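You operate a simulated robot arm through the tools that you are given. There is no shell and no other tool. Be economical: measure what you need, move in short steps, check, and stop when the job is done.

Carry out the task below with a simulated robot arm. There is one attempt and no reset: what you move stays moved.

TASK
Put the 1/2 steel adapter from the packing table top on the white send card there and the 3/4 steel adapter on top of the green strap roll.
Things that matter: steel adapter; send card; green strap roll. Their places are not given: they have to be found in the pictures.

Only the result counts: the job must be done as asked and must still hold three seconds after the hand-in. Knocking over, shifting, dropping, spilling or breaking anything else fails it.

THE ROBOT
A 6-joint arm with a two-finger parallel gripper, fixed in place. Base frame: the origin is at the foot of the arm, x ahead of it, y to its left, z up; the work surface is at about z = 0. Readings come in mm, degrees, newtons and seconds.
With the tool pointing down near the work surface it reaches from about 140 to 580 mm from the base axis. Its first joint turns from -66.0 to 66.0 degrees. Payload 2.1 kg.
Tool frame: the origin (TCP) lies between the finger pads and is the grasp point; the fingertips stand 30 mm ahead of it; z points along the fingers, y is the line along which they close. Largest opening 94 mm; finger width 28, thickness 10; the body of the gripper, 50 by 96 mm, starts 55 mm behind the TCP.
Orientation is that of the tool frame in the base frame, as a unit quaternion [w, x, y, z]. With the fingers straight down and closing along the base's y, the tool's x points along the base's -x, its y along +y and its z along -z.

THE INTERFACE
- The arm moves only by the tool apply_moves. Its arguments are lists of equal length, an entry for each row: "delta_pos": the shift along the base's x, y, z in mm, a list of three; "angular": the turn, a rotation vector about the base's x, y, z in degrees, a list of three. In form: {"delta_pos": [[dx, dy, dz], ...], "angular": [[ax, ay, az], ...]}. A call has 1 to 12 rows; each row is the pose to reach, as a shift and turn from the pose commanded when the call began. "hand" is the opening, from 0 (shut) to 1 (fully open), set as the call begins (left out, the last holds). A row lasts 0.2 s, in which the tool goes at most 50 mm and 8.6 degrees; a call with a longer step from one row to the next is refused whole, and so is a gripper value outside its range. Where a pose cannot be reached the arm comes as near as it can. A force on the tool above 40 N (or 10 N above the force at the start of the call, whichever is more), or a blocked arm, ends the call early, and 0.2 s more pass. Each finger travels about 72 mm/s and halts on what it meets, pressing with about 23 N; the grip force reading is that of the motor and also rises with nothing between the fingers. The clock runs only during rows and for 0.2 s after the last one: add rows that repeat a pose to give the fingers time. It gives the time, the measured TCP pose, the force on the tool (base axes), the opening and the grip force at its end, in the units of the frame above (readings bear some noise).
- Cameras (640 x 400 px; columns grow to the right, rows downward): "scene" is fixed at [43, -352.5, 491.9]; the picture's right is [0.93, -0.36, 0.00], its down [-0.22, -0.56, -0.80] and it looks along [0.29, 0.74, -0.60] (base axes); focal length 281 px, centre (320, 200). "wrist" rides on the gripper at [-37, 0, -58] in the tool frame; the picture's right is [0.00, -1.00, 0.00], its down [0.97, 0.00, -0.24] and it looks along [0.24, 0.00, 0.97] (tool axes); focal length 218 px, centre (320, 200).
- get_image(camera): a new picture of that camera. The clock stands still meanwhile.
- probe_pixels(camera, pixels): for up to 12 pixels [column, row] of the newest picture of that camera ("zoom" is the newest enlarged one), the place [x, y, z] in the base frame of the surface seen there, good to about 3 mm, but the place of the scene camera against the robot may be out by one fixed shift of up to 25 mm in any direction. The clock stands still meanwhile.
- inspect(camera, box): a new picture of the part [left, top, right, bottom] of that camera's present view, enlarged. The clock stands still meanwhile.
- hand_in(): hands the job in; it is judged then, once.

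Keep the steps short. Do not move on a guess: measure, check each grasp and each placing, and mend mistakes. In all there are 60 turns and 20 pictures (those below and enlarged ones count). Leave the gripper open and the arm clear of the work at the hand-in unless told otherwise, and finish with a single line.

The tools are called after "Request:" as a command line: name --argument value ..., lists and objects as JSON in quotes. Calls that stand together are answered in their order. apply_moves: Moves the arm, as the interface text tells. Its arguments: {"type":"object","properties":{"delta_pos":{"type":"array","items":{"type":"array","items":{"type":"number"}}},"angular":{"type":"array","items":{"type":"array","items":{"type":"number"}}},"hand":{"type":"number"}},"required":["delta_pos","angular"]} The other tools are called the same way: get_image (camera) takes a picture; probe_pixels (camera, pixels) gives the place of the surface under pixels of a picture; inspect (camera, box) takes an enlarged picture of a part of a camera's view; hand_in () hands the job in.

At the start:

```text
time_s: 0.0
tool_pos: [336.0, -10.3, 302.2]
tcp_rot: [0.0, 0.0, 1.0, 0.0]
force: [-0.3, -0.1, 0.4]
finger_gap: 94.1
gripper_force: 0.1
```

scene: 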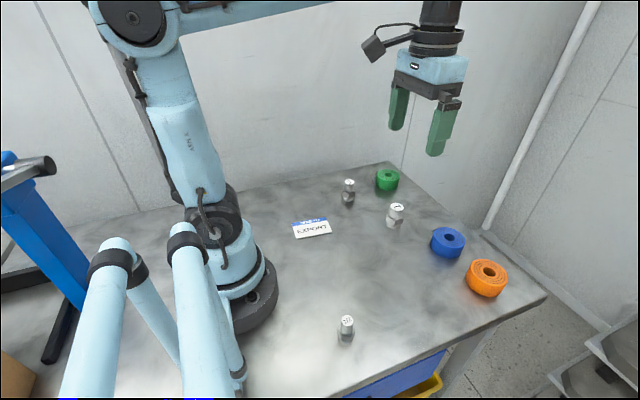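
wrist: 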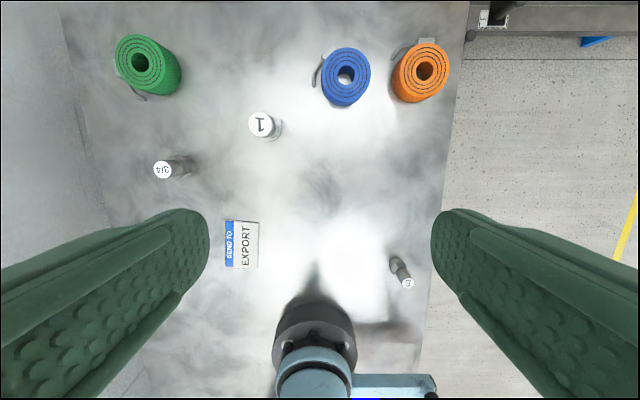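

I see three adapters in the wrist picture, at (262,124), (163,169) and (407,283). I'll enlarge them to read the labels.

Request:
inspect --camera "wrist" --box '[370, 240, 450, 300]'

Request:
inspect --camera "wrist" --box '[100, 20, 300, 190]'

Request:
probe_pixels --camera "wrist" --pixels '[[407, 283], [399, 268], [163, 170], [183, 167], [262, 124], [140, 62], [123, 48], [155, 75], [155, 45], [127, 77], [242, 245], [200, 110]]'

```text
6.67 times, centred on (410, 270) of wrist
```

zoom: 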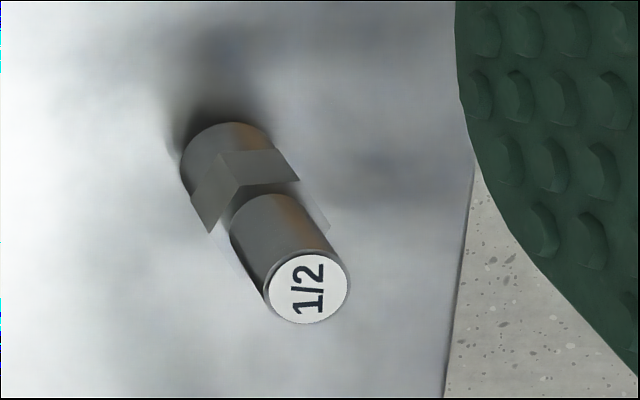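

```text
2.35 times, centred on (200, 105) of wrist
```

zoom: 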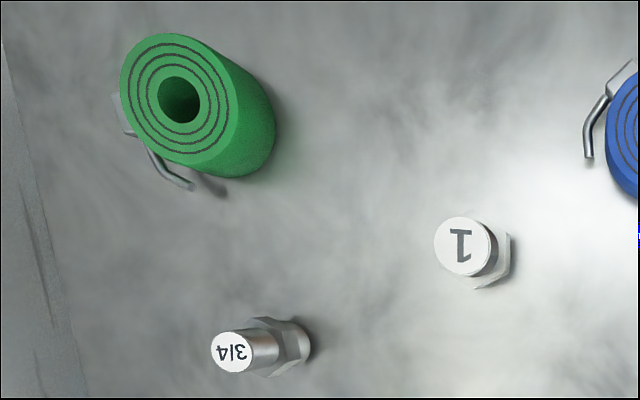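

```text
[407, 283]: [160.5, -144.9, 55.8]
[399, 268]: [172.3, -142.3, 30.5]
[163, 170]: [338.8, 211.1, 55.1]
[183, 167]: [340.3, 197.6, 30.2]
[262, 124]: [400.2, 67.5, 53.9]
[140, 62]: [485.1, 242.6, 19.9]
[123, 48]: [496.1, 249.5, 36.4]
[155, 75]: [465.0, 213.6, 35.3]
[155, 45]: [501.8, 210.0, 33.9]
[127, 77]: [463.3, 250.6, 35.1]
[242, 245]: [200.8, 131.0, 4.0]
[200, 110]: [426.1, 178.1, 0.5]
```

The labels read 1/2 at about (160,-145), 3/4 at about (339,211), and 1 is the odd one out. The green roll's top is about 35 mm high. Next I'll go above the 1/2 adapter to see how its hex is turned.

Request:
apply_moves --delta_pos '[[-25, -19, -20], [-50, -38, -40], [-75, -58, -62], [-100, -77, -84], [-126, -96, -106], [-150, -115, -128], [-175, -135, -145], [-175, -135, -145]]' --angular '[[0, 0, 0], [0, 0, 0], [0, 0, 0], [0, 0, 0], [0, 0, 0], [0, 0, 0], [0, 0, 0], [0, 0, 0]]' --hand 1

Request:
get_image --camera "wrist"

```text
time_s: 1.8
tool_pos: [159.0, -145.0, 158.0]
tcp_rot: [0.001, -0.002, 1.0, 0.0]
force: [0.1, -0.4, 0.6]
finger_gap: 93.9
gripper_force: 0.0
```

```text
15 pictures are left
```

wrist: 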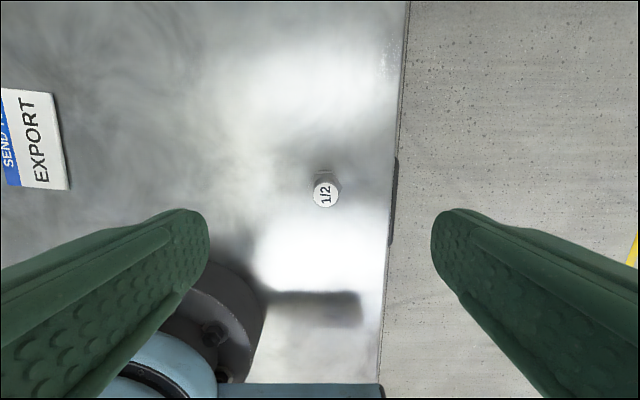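

The 1/2 adapter is at (325,195). I'll enlarge that to see the hex orientation.

Request:
inspect --camera "wrist" --box '[293, 165, 357, 215]'

Request:
probe_pixels --camera "zoom" --pixels '[[230, 250], [320, 250], [320, 200], [360, 310], [400, 250], [320, 100], [240, 130], [400, 130], [320, 340], [460, 200], [200, 200], [320, 60]]'

```text
8.00 times, centred on (325, 190) of wrist
```

zoom: 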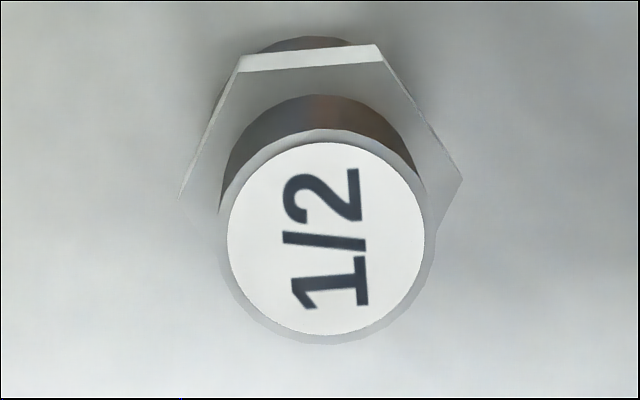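

```text
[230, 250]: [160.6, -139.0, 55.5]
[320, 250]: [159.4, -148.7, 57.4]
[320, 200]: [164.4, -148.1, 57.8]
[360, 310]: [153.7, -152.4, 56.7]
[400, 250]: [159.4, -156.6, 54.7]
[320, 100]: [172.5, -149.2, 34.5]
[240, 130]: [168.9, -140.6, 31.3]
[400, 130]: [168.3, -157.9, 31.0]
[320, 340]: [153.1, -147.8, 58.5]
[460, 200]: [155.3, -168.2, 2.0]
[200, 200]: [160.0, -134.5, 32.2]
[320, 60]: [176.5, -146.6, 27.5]
```

The adapter's centre is about (160.5,-149). The hex top is at z≈32 and the flats are about 26 mm apart. A corner points nearly along the closing line, so I'll turn -25.6° about z to close on flats. I'll come down in stages with the hand at 0.6.

Request:
apply_moves --delta_pos '[[0.5, -1, 0], [1, -2, 0], [1.5, -4, 0], [1.5, -4, -5], [1.5, -4, -35], [1.5, -4, -65], [1.5, -4, -65]]' --angular '[[0, 0, -7], [0, 0, -14], [0, 0, -21], [0, 0, -25.6], [0, 0, -25.6], [0, 0, -25.6], [0, 0, -25.6]]' --hand 0.6

Request:
get_image --camera "wrist"

```text
time_s: 3.4
tool_pos: [162.0, -146.4, 93.5]
tcp_rot: [0.001, 0.222, 0.975, 0.0]
force: [-0.1, -0.5, -0.3]
finger_gap: 56.6
gripper_force: 0.0
```

```text
13 pictures are left
```

wrist: 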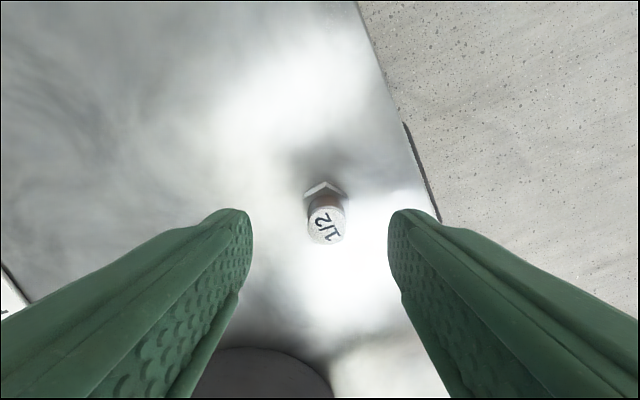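

The fingers line up with the flats. The adapter sits about 2 mm to the right of mid-gap, which agrees with the pose reading. I'll correct that and descend to z≈36.

Request:
apply_moves --delta_pos '[[-1.2, -2.3, 0], [-1.2, -2.3, -20], [-1.2, -2.3, -40], [-1.2, -2.3, -57], [-1.2, -2.3, -57]]' --angular '[[0, 0, 0], [0, 0, 0], [0, 0, 0], [0, 0, 0], [0, 0, 0]]'

Request:
get_image --camera "wrist"

```text
time_s: 4.6
tool_pos: [159.9, -148.9, 36.3]
tcp_rot: [0.0, 0.221, 0.975, 0.0]
force: [0.6, 0.2, -0.2]
finger_gap: 56.6
gripper_force: 0.1
```

```text
12 pictures are left
```

wrist: 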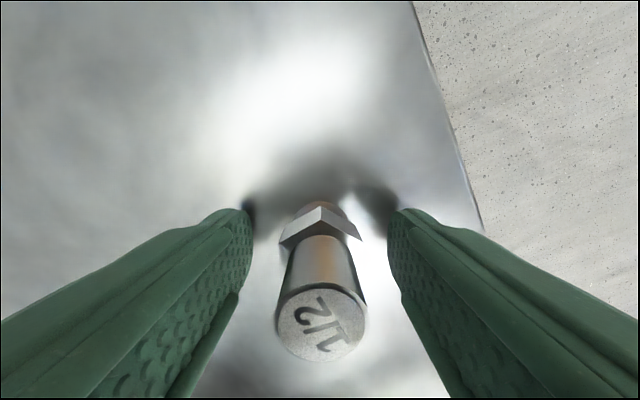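

The adapter is centred between the fingers, so I'll close with the pose held.

Request:
apply_moves --delta_pos '[[0, 0, 0], [0, 0, 0], [0, 0, 0], [0, 0, 0]]' --angular '[[0, 0, 0], [0, 0, 0], [0, 0, 0], [0, 0, 0]]' --hand 0

```text
time_s: 5.6
tool_pos: [160.7, -150.6, 36.6]
tcp_rot: [0.0, 0.222, 0.975, -0.001]
force: [-0.2, 0.7, 0.3]
finger_gap: 27.8
gripper_force: 22.8
```

The gap of 27.8 mm at 22.8 N is a firm hold on the flats. I'll lift straight up, then swing around toward the card.

Request:
apply_moves --delta_pos '[[0, 0, 20], [0, 0, 50], [0, 0, 90], [25, 35, 100], [45, 78, 100], [55, 123, 100], [57, 170, 100], [50, 215, 100], [45, 250, 100], [45, 250, 100]]' --angular '[[0, 0, 0], [0, 0, 0], [0, 0, 0], [0, 0, 0], [0, 0, 0], [0, 0, 0], [0, 0, 0], [0, 0, 0], [0, 0, 0], [0, 0, 0]]'

Request:
get_image --camera "wrist"

```text
time_s: 7.8
tool_pos: [204.4, 100.4, 137.8]
tcp_rot: [0.0, 0.221, 0.975, -0.001]
force: [0.4, -0.3, -0.4]
finger_gap: 28.0
gripper_force: 23.0
```

```text
11 pictures are left
```

wrist: 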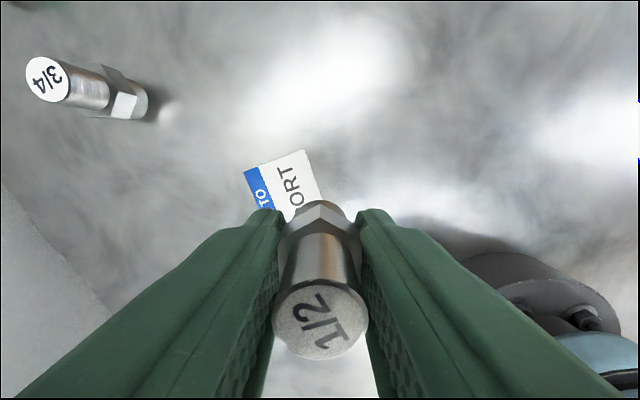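

The card shows beyond the fingers, with corners at (245,169) and (303,151). I'll probe these, plus points along its right edge.

Request:
probe_pixels --camera "wrist" --pixels '[[245, 170], [303, 152], [321, 194], [259, 206], [290, 185], [260, 167], [120, 100], [45, 78]]'

Request:
inspect --camera "scene" --box '[260, 180, 370, 250]'

```text
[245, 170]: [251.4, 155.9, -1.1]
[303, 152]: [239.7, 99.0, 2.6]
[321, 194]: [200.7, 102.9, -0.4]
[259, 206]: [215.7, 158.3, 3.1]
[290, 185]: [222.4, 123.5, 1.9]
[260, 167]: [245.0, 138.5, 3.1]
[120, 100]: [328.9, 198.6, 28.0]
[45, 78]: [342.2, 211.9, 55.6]
```

```text
5.71 times, centred on (315, 215) of scene
```

zoom: 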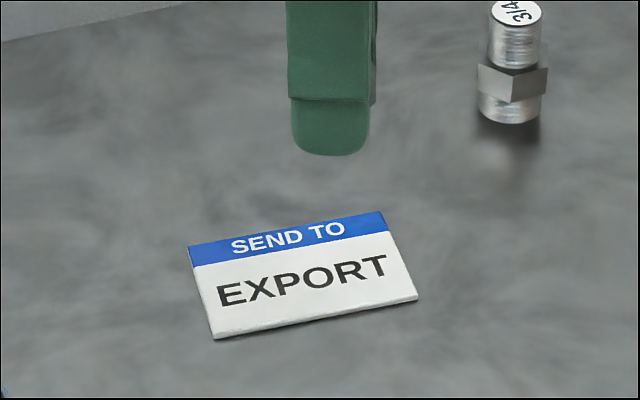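

The card spans roughly x 158–249 and y 97–161, with its centre near (203,130). I'll move over it and come down to just above.

Request:
apply_moves --delta_pos '[[-1, 29.6, 0], [-1, 29.6, -35], [-1, 29.6, -70], [-1, 29.6, -94], [-1, 29.6, -94]]' --angular '[[0, 0, 0], [0, 0, 0], [0, 0, 0], [0, 0, 0], [0, 0, 0]]'

Request:
inspect --camera "scene" --box '[260, 180, 370, 250]'

```text
time_s: 9.0
tool_pos: [205.5, 130.4, 42.3]
tcp_rot: [0.0, 0.222, 0.975, 0.0]
force: [0.5, 0.2, -0.9]
finger_gap: 27.6
gripper_force: 22.7
```

```text
5.71 times, centred on (315, 215) of scene
```

zoom: 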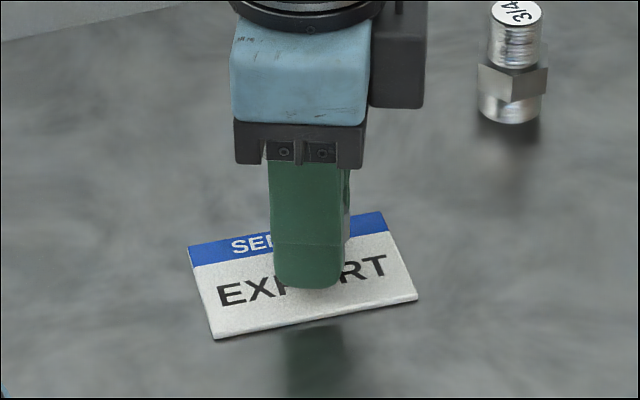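

It's well over the card. I'll lower 1 mm per row until contact shows.

Request:
apply_moves --delta_pos '[[0, 0, -1], [0, 0, -2], [0, 0, -3], [0, 0, -3]]' --angular '[[0, 0, 0], [0, 0, 0], [0, 0, 0], [0, 0, 0]]'

```text
time_s: 10.0
tool_pos: [205.6, 129.3, 38.9]
tcp_rot: [-0.001, 0.221, 0.975, 0.0]
force: [-0.1, -0.6, 18.7]
finger_gap: 27.9
gripper_force: 22.8
```

The 18.7 N upward force shows it's resting on the card. I'll ease up a little and open.

Request:
apply_moves --delta_pos '[[0, 0, 0.7], [0, 0, 0.7]]' --angular '[[0, 0, 0], [0, 0, 0]]'

Request:
apply_moves --delta_pos '[[0, 0, 0], [0, 0, 0], [0, 0, 0]]' --angular '[[0, 0, 0], [0, 0, 0], [0, 0, 0]]' --hand 0.6

Request:
apply_moves --delta_pos '[[0, 0, 15], [0, 0, 40], [0, 0, 80], [0, 0, 110], [35, 15, 120], [70, 35, 120], [105, 55, 120], [128, 75, 120], [128, 75, 120]]' --angular '[[0, 0, 0], [0, 0, 0], [0, 0, 0], [0, 0, 0], [0, 0, 0], [0, 0, 0], [0, 0, 0], [0, 0, 0], [0, 0, 0]]'

Request:
get_image --camera "wrist"

```text
time_s: 10.6
tool_pos: [204.7, 129.0, 41.2]
tcp_rot: [0.0, 0.221, 0.975, 0.0]
force: [0.6, 1.0, -1.0]
finger_gap: 27.5
gripper_force: 22.7
```

```text
time_s: 11.4
tool_pos: [203.7, 129.6, 39.8]
tcp_rot: [0.0, 0.221, 0.975, 0.0]
force: [0.7, -0.1, -0.3]
finger_gap: 56.5
gripper_force: 0.0
```

```text
time_s: 13.4
tool_pos: [332.9, 205.6, 162.5]
tcp_rot: [0.0, 0.221, 0.975, 0.0]
force: [-0.6, 0.0, -0.5]
finger_gap: 56.3
gripper_force: 0.2
```

```text
8 pictures are left
```

wrist: 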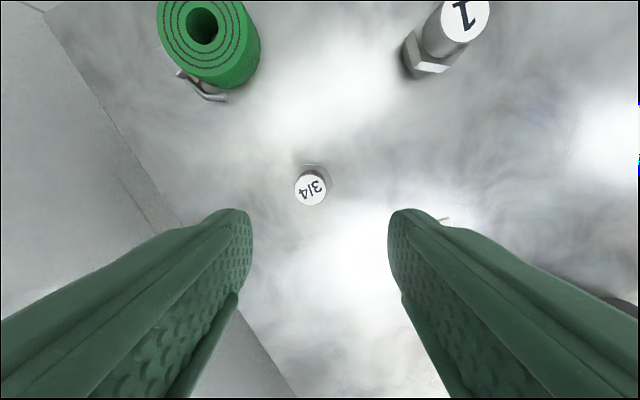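

Released cleanly. The 3/4 adapter is now at (311,188). I'll enlarge it for the hex angle and probe the roll rim and hole.

Request:
inspect --camera "wrist" --box '[280, 160, 344, 210]'

Request:
probe_pixels --camera "wrist" --pixels '[[311, 188], [163, 25], [241, 25], [200, 66], [183, 25], [222, 25], [201, 48], [201, 5], [175, 5], [235, 50], [203, 30], [215, 96]]'

```text
8.00 times, centred on (312, 185) of wrist
```

zoom: 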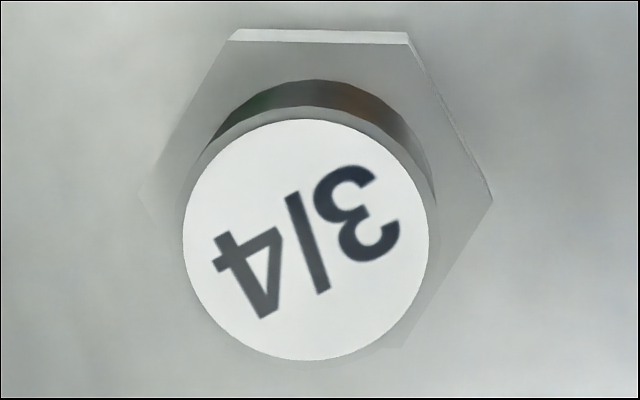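

```text
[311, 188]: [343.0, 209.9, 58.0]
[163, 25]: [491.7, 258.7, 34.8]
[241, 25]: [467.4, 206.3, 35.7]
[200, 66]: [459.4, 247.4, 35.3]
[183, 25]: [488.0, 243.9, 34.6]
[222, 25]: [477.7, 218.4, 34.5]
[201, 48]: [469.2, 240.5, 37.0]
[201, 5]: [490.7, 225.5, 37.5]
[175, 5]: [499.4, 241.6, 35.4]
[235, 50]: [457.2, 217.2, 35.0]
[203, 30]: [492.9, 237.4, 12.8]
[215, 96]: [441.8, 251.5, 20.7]
```

The 3/4 adapter's centre is about (340.3,210.5), with hex flats about 33 mm apart. Turning +28.8° puts the fingers on flats. The roll's centre is about (480,233), its top is at z≈35, its outer diameter is about 60 mm and its hole about 23 mm. I'll align over the adapter and go down partway.

Request:
apply_moves --delta_pos '[[2, 2, 0], [4, 4, 0], [7.4, 4.9, 0], [7.4, 4.9, -5], [7.4, 4.9, -35], [7.4, 4.9, -65], [7.4, 4.9, -65]]' --angular '[[0, 0, 7.5], [0, 0, 15], [0, 0, 22], [0, 0, 28.8], [0, 0, 28.8], [0, 0, 28.8], [0, 0, 28.8]]' --hand 0.7

Request:
get_image --camera "wrist"

```text
time_s: 15.0
tool_pos: [338.9, 208.2, 94.6]
tcp_rot: [-0.001, -0.029, 1.0, 0.001]
force: [-0.7, 0.0, -0.1]
finger_gap: 66.0
gripper_force: 0.0
```

```text
6 pictures are left
```

wrist: 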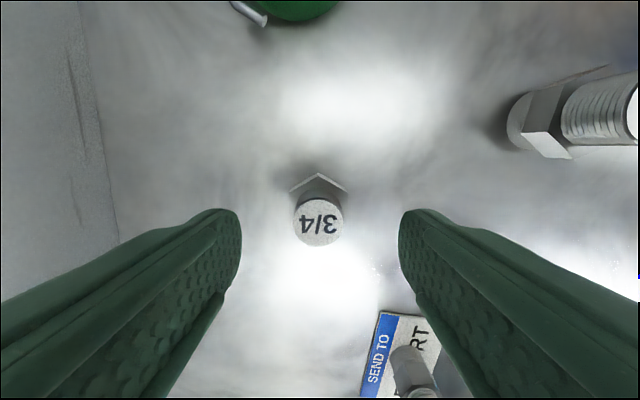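

The adapter is centred laterally at column 319, with the flats parallel to the fingers. I'll nudge x by +2, descend to z≈36 and close.

Request:
apply_moves --delta_pos '[[2, 0, 0], [2, 0, -20], [2, 0, -40], [2, 0, -58], [2, 0, -58]]' --angular '[[0, 0, 0], [0, 0, 0], [0, 0, 0], [0, 0, 0], [0, 0, 0]]'

Request:
apply_moves --delta_pos '[[0, 0, 0], [0, 0, 0], [0, 0, 0], [0, 0, 0]]' --angular '[[0, 0, 0], [0, 0, 0], [0, 0, 0], [0, 0, 0]]' --hand 0

```text
time_s: 16.2
tool_pos: [341.7, 208.6, 36.4]
tcp_rot: [0.0, -0.028, 1.0, 0.0]
force: [0.4, -0.3, 0.0]
finger_gap: 65.8
gripper_force: 0.0
```

```text
time_s: 17.2
tool_pos: [340.7, 208.6, 35.4]
tcp_rot: [0.0, -0.028, 1.0, 0.0]
force: [-0.3, -0.4, 0.3]
finger_gap: 35.3
gripper_force: 23.0
```

It's gripped at 35.3 mm. I'll lift and move to a viewpoint short of the roll, then look at the roll's hole against the adapter's base.

Request:
apply_moves --delta_pos '[[0, 0, 20], [0, 0, 55], [0, 0, 90], [35, 5, 105], [70, 10, 105], [90, 15, 105], [90, 15, 105]]' --angular '[[0, 0, 0], [0, 0, 0], [0, 0, 0], [0, 0, 0], [0, 0, 0], [0, 0, 0], [0, 0, 0]]'

Request:
inspect --camera "scene" --box '[330, 110, 450, 220]'

Request:
get_image --camera "wrist"

```text
time_s: 18.8
tool_pos: [432.3, 223.5, 142.8]
tcp_rot: [0.0, -0.027, 1.0, 0.0]
force: [0.4, 0.0, -1.6]
finger_gap: 35.6
gripper_force: 23.2
```

```text
3.64 times, centred on (390, 165) of scene
```

zoom: 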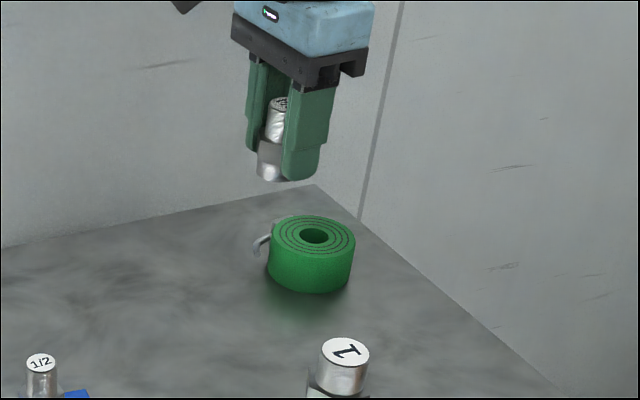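

```text
4 pictures are left
```

wrist: 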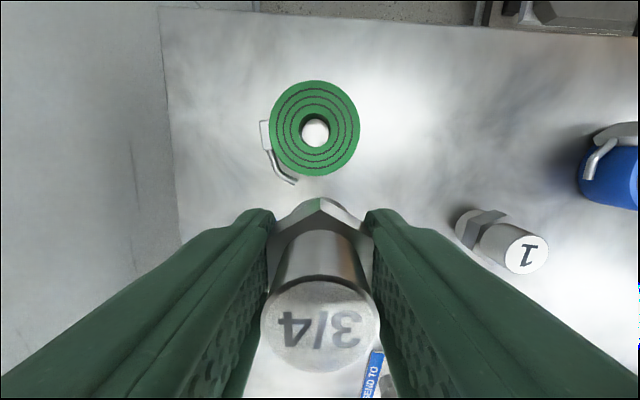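

The roll is in clear view, with outer columns 269–360, rows 80–176 and a hole of about 30 px (≈21 mm). That is narrower than the adapter's base. Rays put its centre at about (481.8,230.2), which I'll cross-check with probes.

Request:
probe_pixels --camera "wrist" --pixels '[[272, 128], [357, 128], [314, 84], [314, 172], [298, 130], [333, 130], [314, 108], [314, 151], [285, 98], [345, 160], [345, 98], [285, 160]]'

```text
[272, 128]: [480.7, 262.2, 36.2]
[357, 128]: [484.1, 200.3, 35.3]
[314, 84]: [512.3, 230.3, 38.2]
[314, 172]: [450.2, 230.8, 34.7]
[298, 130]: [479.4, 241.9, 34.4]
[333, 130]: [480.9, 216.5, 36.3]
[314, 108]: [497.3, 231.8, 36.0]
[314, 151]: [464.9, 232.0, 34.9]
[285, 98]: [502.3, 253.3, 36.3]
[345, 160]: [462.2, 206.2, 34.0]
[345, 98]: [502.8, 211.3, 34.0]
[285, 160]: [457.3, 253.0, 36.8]
```

The probes agree on a centre of (481.8,230.8) and a top at z≈35.5. I'll move above it and come down to about 5 mm clear.

Request:
apply_moves --delta_pos '[[25, 4, 0], [49.3, 7.2, 0], [49.3, 7.2, -30], [49.3, 7.2, -55], [49.3, 7.2, -66], [49.3, 7.2, -66]]' --angular '[[0, 0, 0], [0, 0, 0], [0, 0, 0], [0, 0, 0], [0, 0, 0], [0, 0, 0]]'

Request:
inspect --camera "scene" --box '[360, 140, 420, 200]'

```text
time_s: 20.2
tool_pos: [480.5, 229.3, 75.2]
tcp_rot: [0.0, -0.028, 1.0, 0.0]
force: [-0.4, -0.1, -1.2]
finger_gap: 35.5
gripper_force: 23.2
```

```text
6.67 times, centred on (390, 170) of scene
```

zoom: 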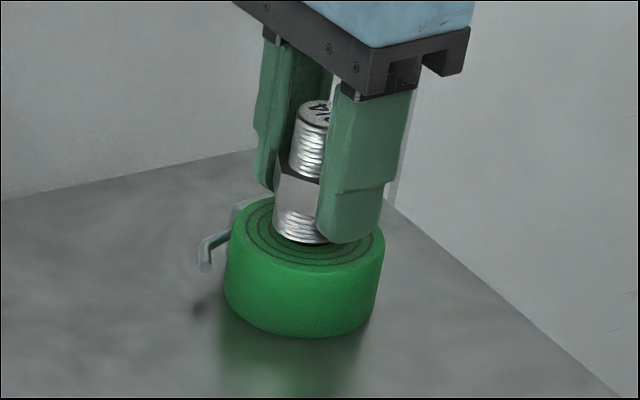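

It hangs upright over the roll's middle. I'll lower slowly to contact.

Request:
apply_moves --delta_pos '[[0.5, 0.7, -1.5], [0.5, 0.7, -2.5], [0.5, 0.7, -3.5], [0.5, 0.7, -4.3], [0.5, 0.7, -4.3]]' --angular '[[0, 0, 0], [0, 0, 0], [0, 0, 0], [0, 0, 0], [0, 0, 0]]'

```text
time_s: 21.4
tool_pos: [480.6, 232.4, 70.2]
tcp_rot: [0.0, -0.028, 1.0, -0.001]
force: [-0.3, 0.9, -1.3]
finger_gap: 35.4
gripper_force: 23.1
```

No contact yet, so I'll go on in half-millimetre steps.

Request:
apply_moves --delta_pos '[[0, 0, -0.5], [0, 0, -1]]' --angular '[[0, 0, 0], [0, 0, 0]]'

```text
time_s: 22.0
tool_pos: [480.6, 231.5, 70.2]
tcp_rot: [0.0, -0.028, 1.0, -0.001]
force: [0.1, -1.1, 12.8]
finger_gap: 35.5
gripper_force: 23.1
```

The 12.8 N upward force means it's resting on the roll. I'll ease up slightly and open to clear the flats, then check before rising.

Request:
apply_moves --delta_pos '[[0, 0, 0.5], [0, 0, 0.5]]' --angular '[[0, 0, 0], [0, 0, 0]]'

Request:
apply_moves --delta_pos '[[0, 0, 0], [0, 0, 0], [0, 0, 0]]' --angular '[[0, 0, 0], [0, 0, 0], [0, 0, 0]]' --hand 0.7

Request:
apply_moves --delta_pos '[[0, 0, 15], [0, 0, 40], [0, 0, 75], [0, 0, 110], [-25, -30, 130], [-55, -60, 150], [-85, -90, 160], [-110, -120, 160], [-110, -120, 160]]' --angular '[[0, 0, 0], [0, 0, 0], [0, 0, 0], [0, 0, 0], [0, 0, 0], [0, 0, 0], [0, 0, 0], [0, 0, 0], [0, 0, 0]]'

Request:
get_image --camera "wrist"

Request:
inspect --camera "scene" --box '[270, 130, 430, 250]'

```text
time_s: 22.6
tool_pos: [482.0, 232.0, 70.9]
tcp_rot: [0.0, -0.029, 1.0, 0.0]
force: [0.6, 1.1, 7.1]
finger_gap: 35.3
gripper_force: 23.2
```

```text
time_s: 23.4
tool_pos: [480.9, 231.9, 70.8]
tcp_rot: [0.0, -0.029, 1.0, 0.0]
force: [0.9, 0.6, -0.1]
finger_gap: 65.9
gripper_force: 0.1
```

```text
time_s: 25.4
tool_pos: [370.8, 110.8, 229.3]
tcp_rot: [0.0, -0.028, 1.0, 0.0]
force: [-0.4, -0.7, 0.5]
finger_gap: 65.8
gripper_force: 0.2
```

```text
2 pictures are left
```

wrist: 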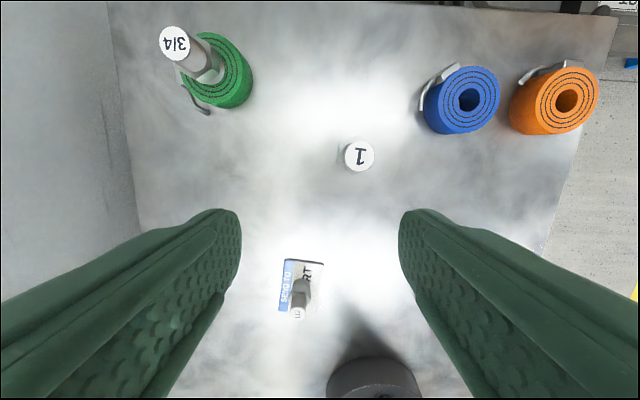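

```text
3.33 times, centred on (350, 190) of scene
```

zoom: 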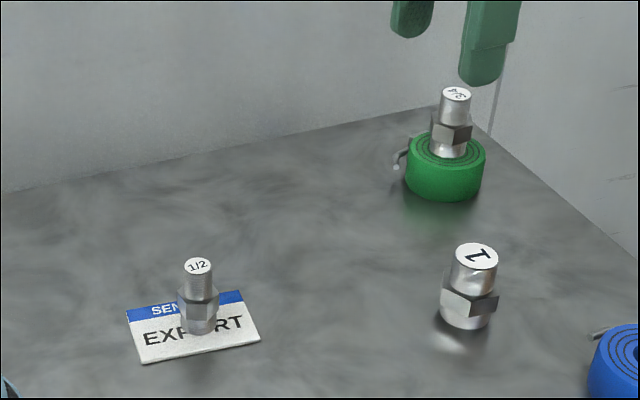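

Both adapters stand upright where they should: 1/2 on the card and 3/4 on the green roll. Nothing else has moved. I'll open the gripper fully with the arm held clear, then hand in.

Request:
apply_moves --delta_pos '[[0, 0, 20], [0, 0, 40], [0, 0, 40]]' --angular '[[0, 0, 0], [0, 0, 0], [0, 0, 0]]' --hand 1

Request:
hand_in

```text
time_s: 26.2
tool_pos: [371.3, 111.1, 269.1]
tcp_rot: [0.0, -0.027, 1.0, 0.0]
force: [-0.4, -0.2, -0.5]
finger_gap: 93.9
gripper_force: 0.0
```

```text
The job is handed in.
```

The job is handed in: the 1/2 adapter stands on the white send card, the 3/4 adapter stands on the green strap roll, and the arm is clear with the gripper open.
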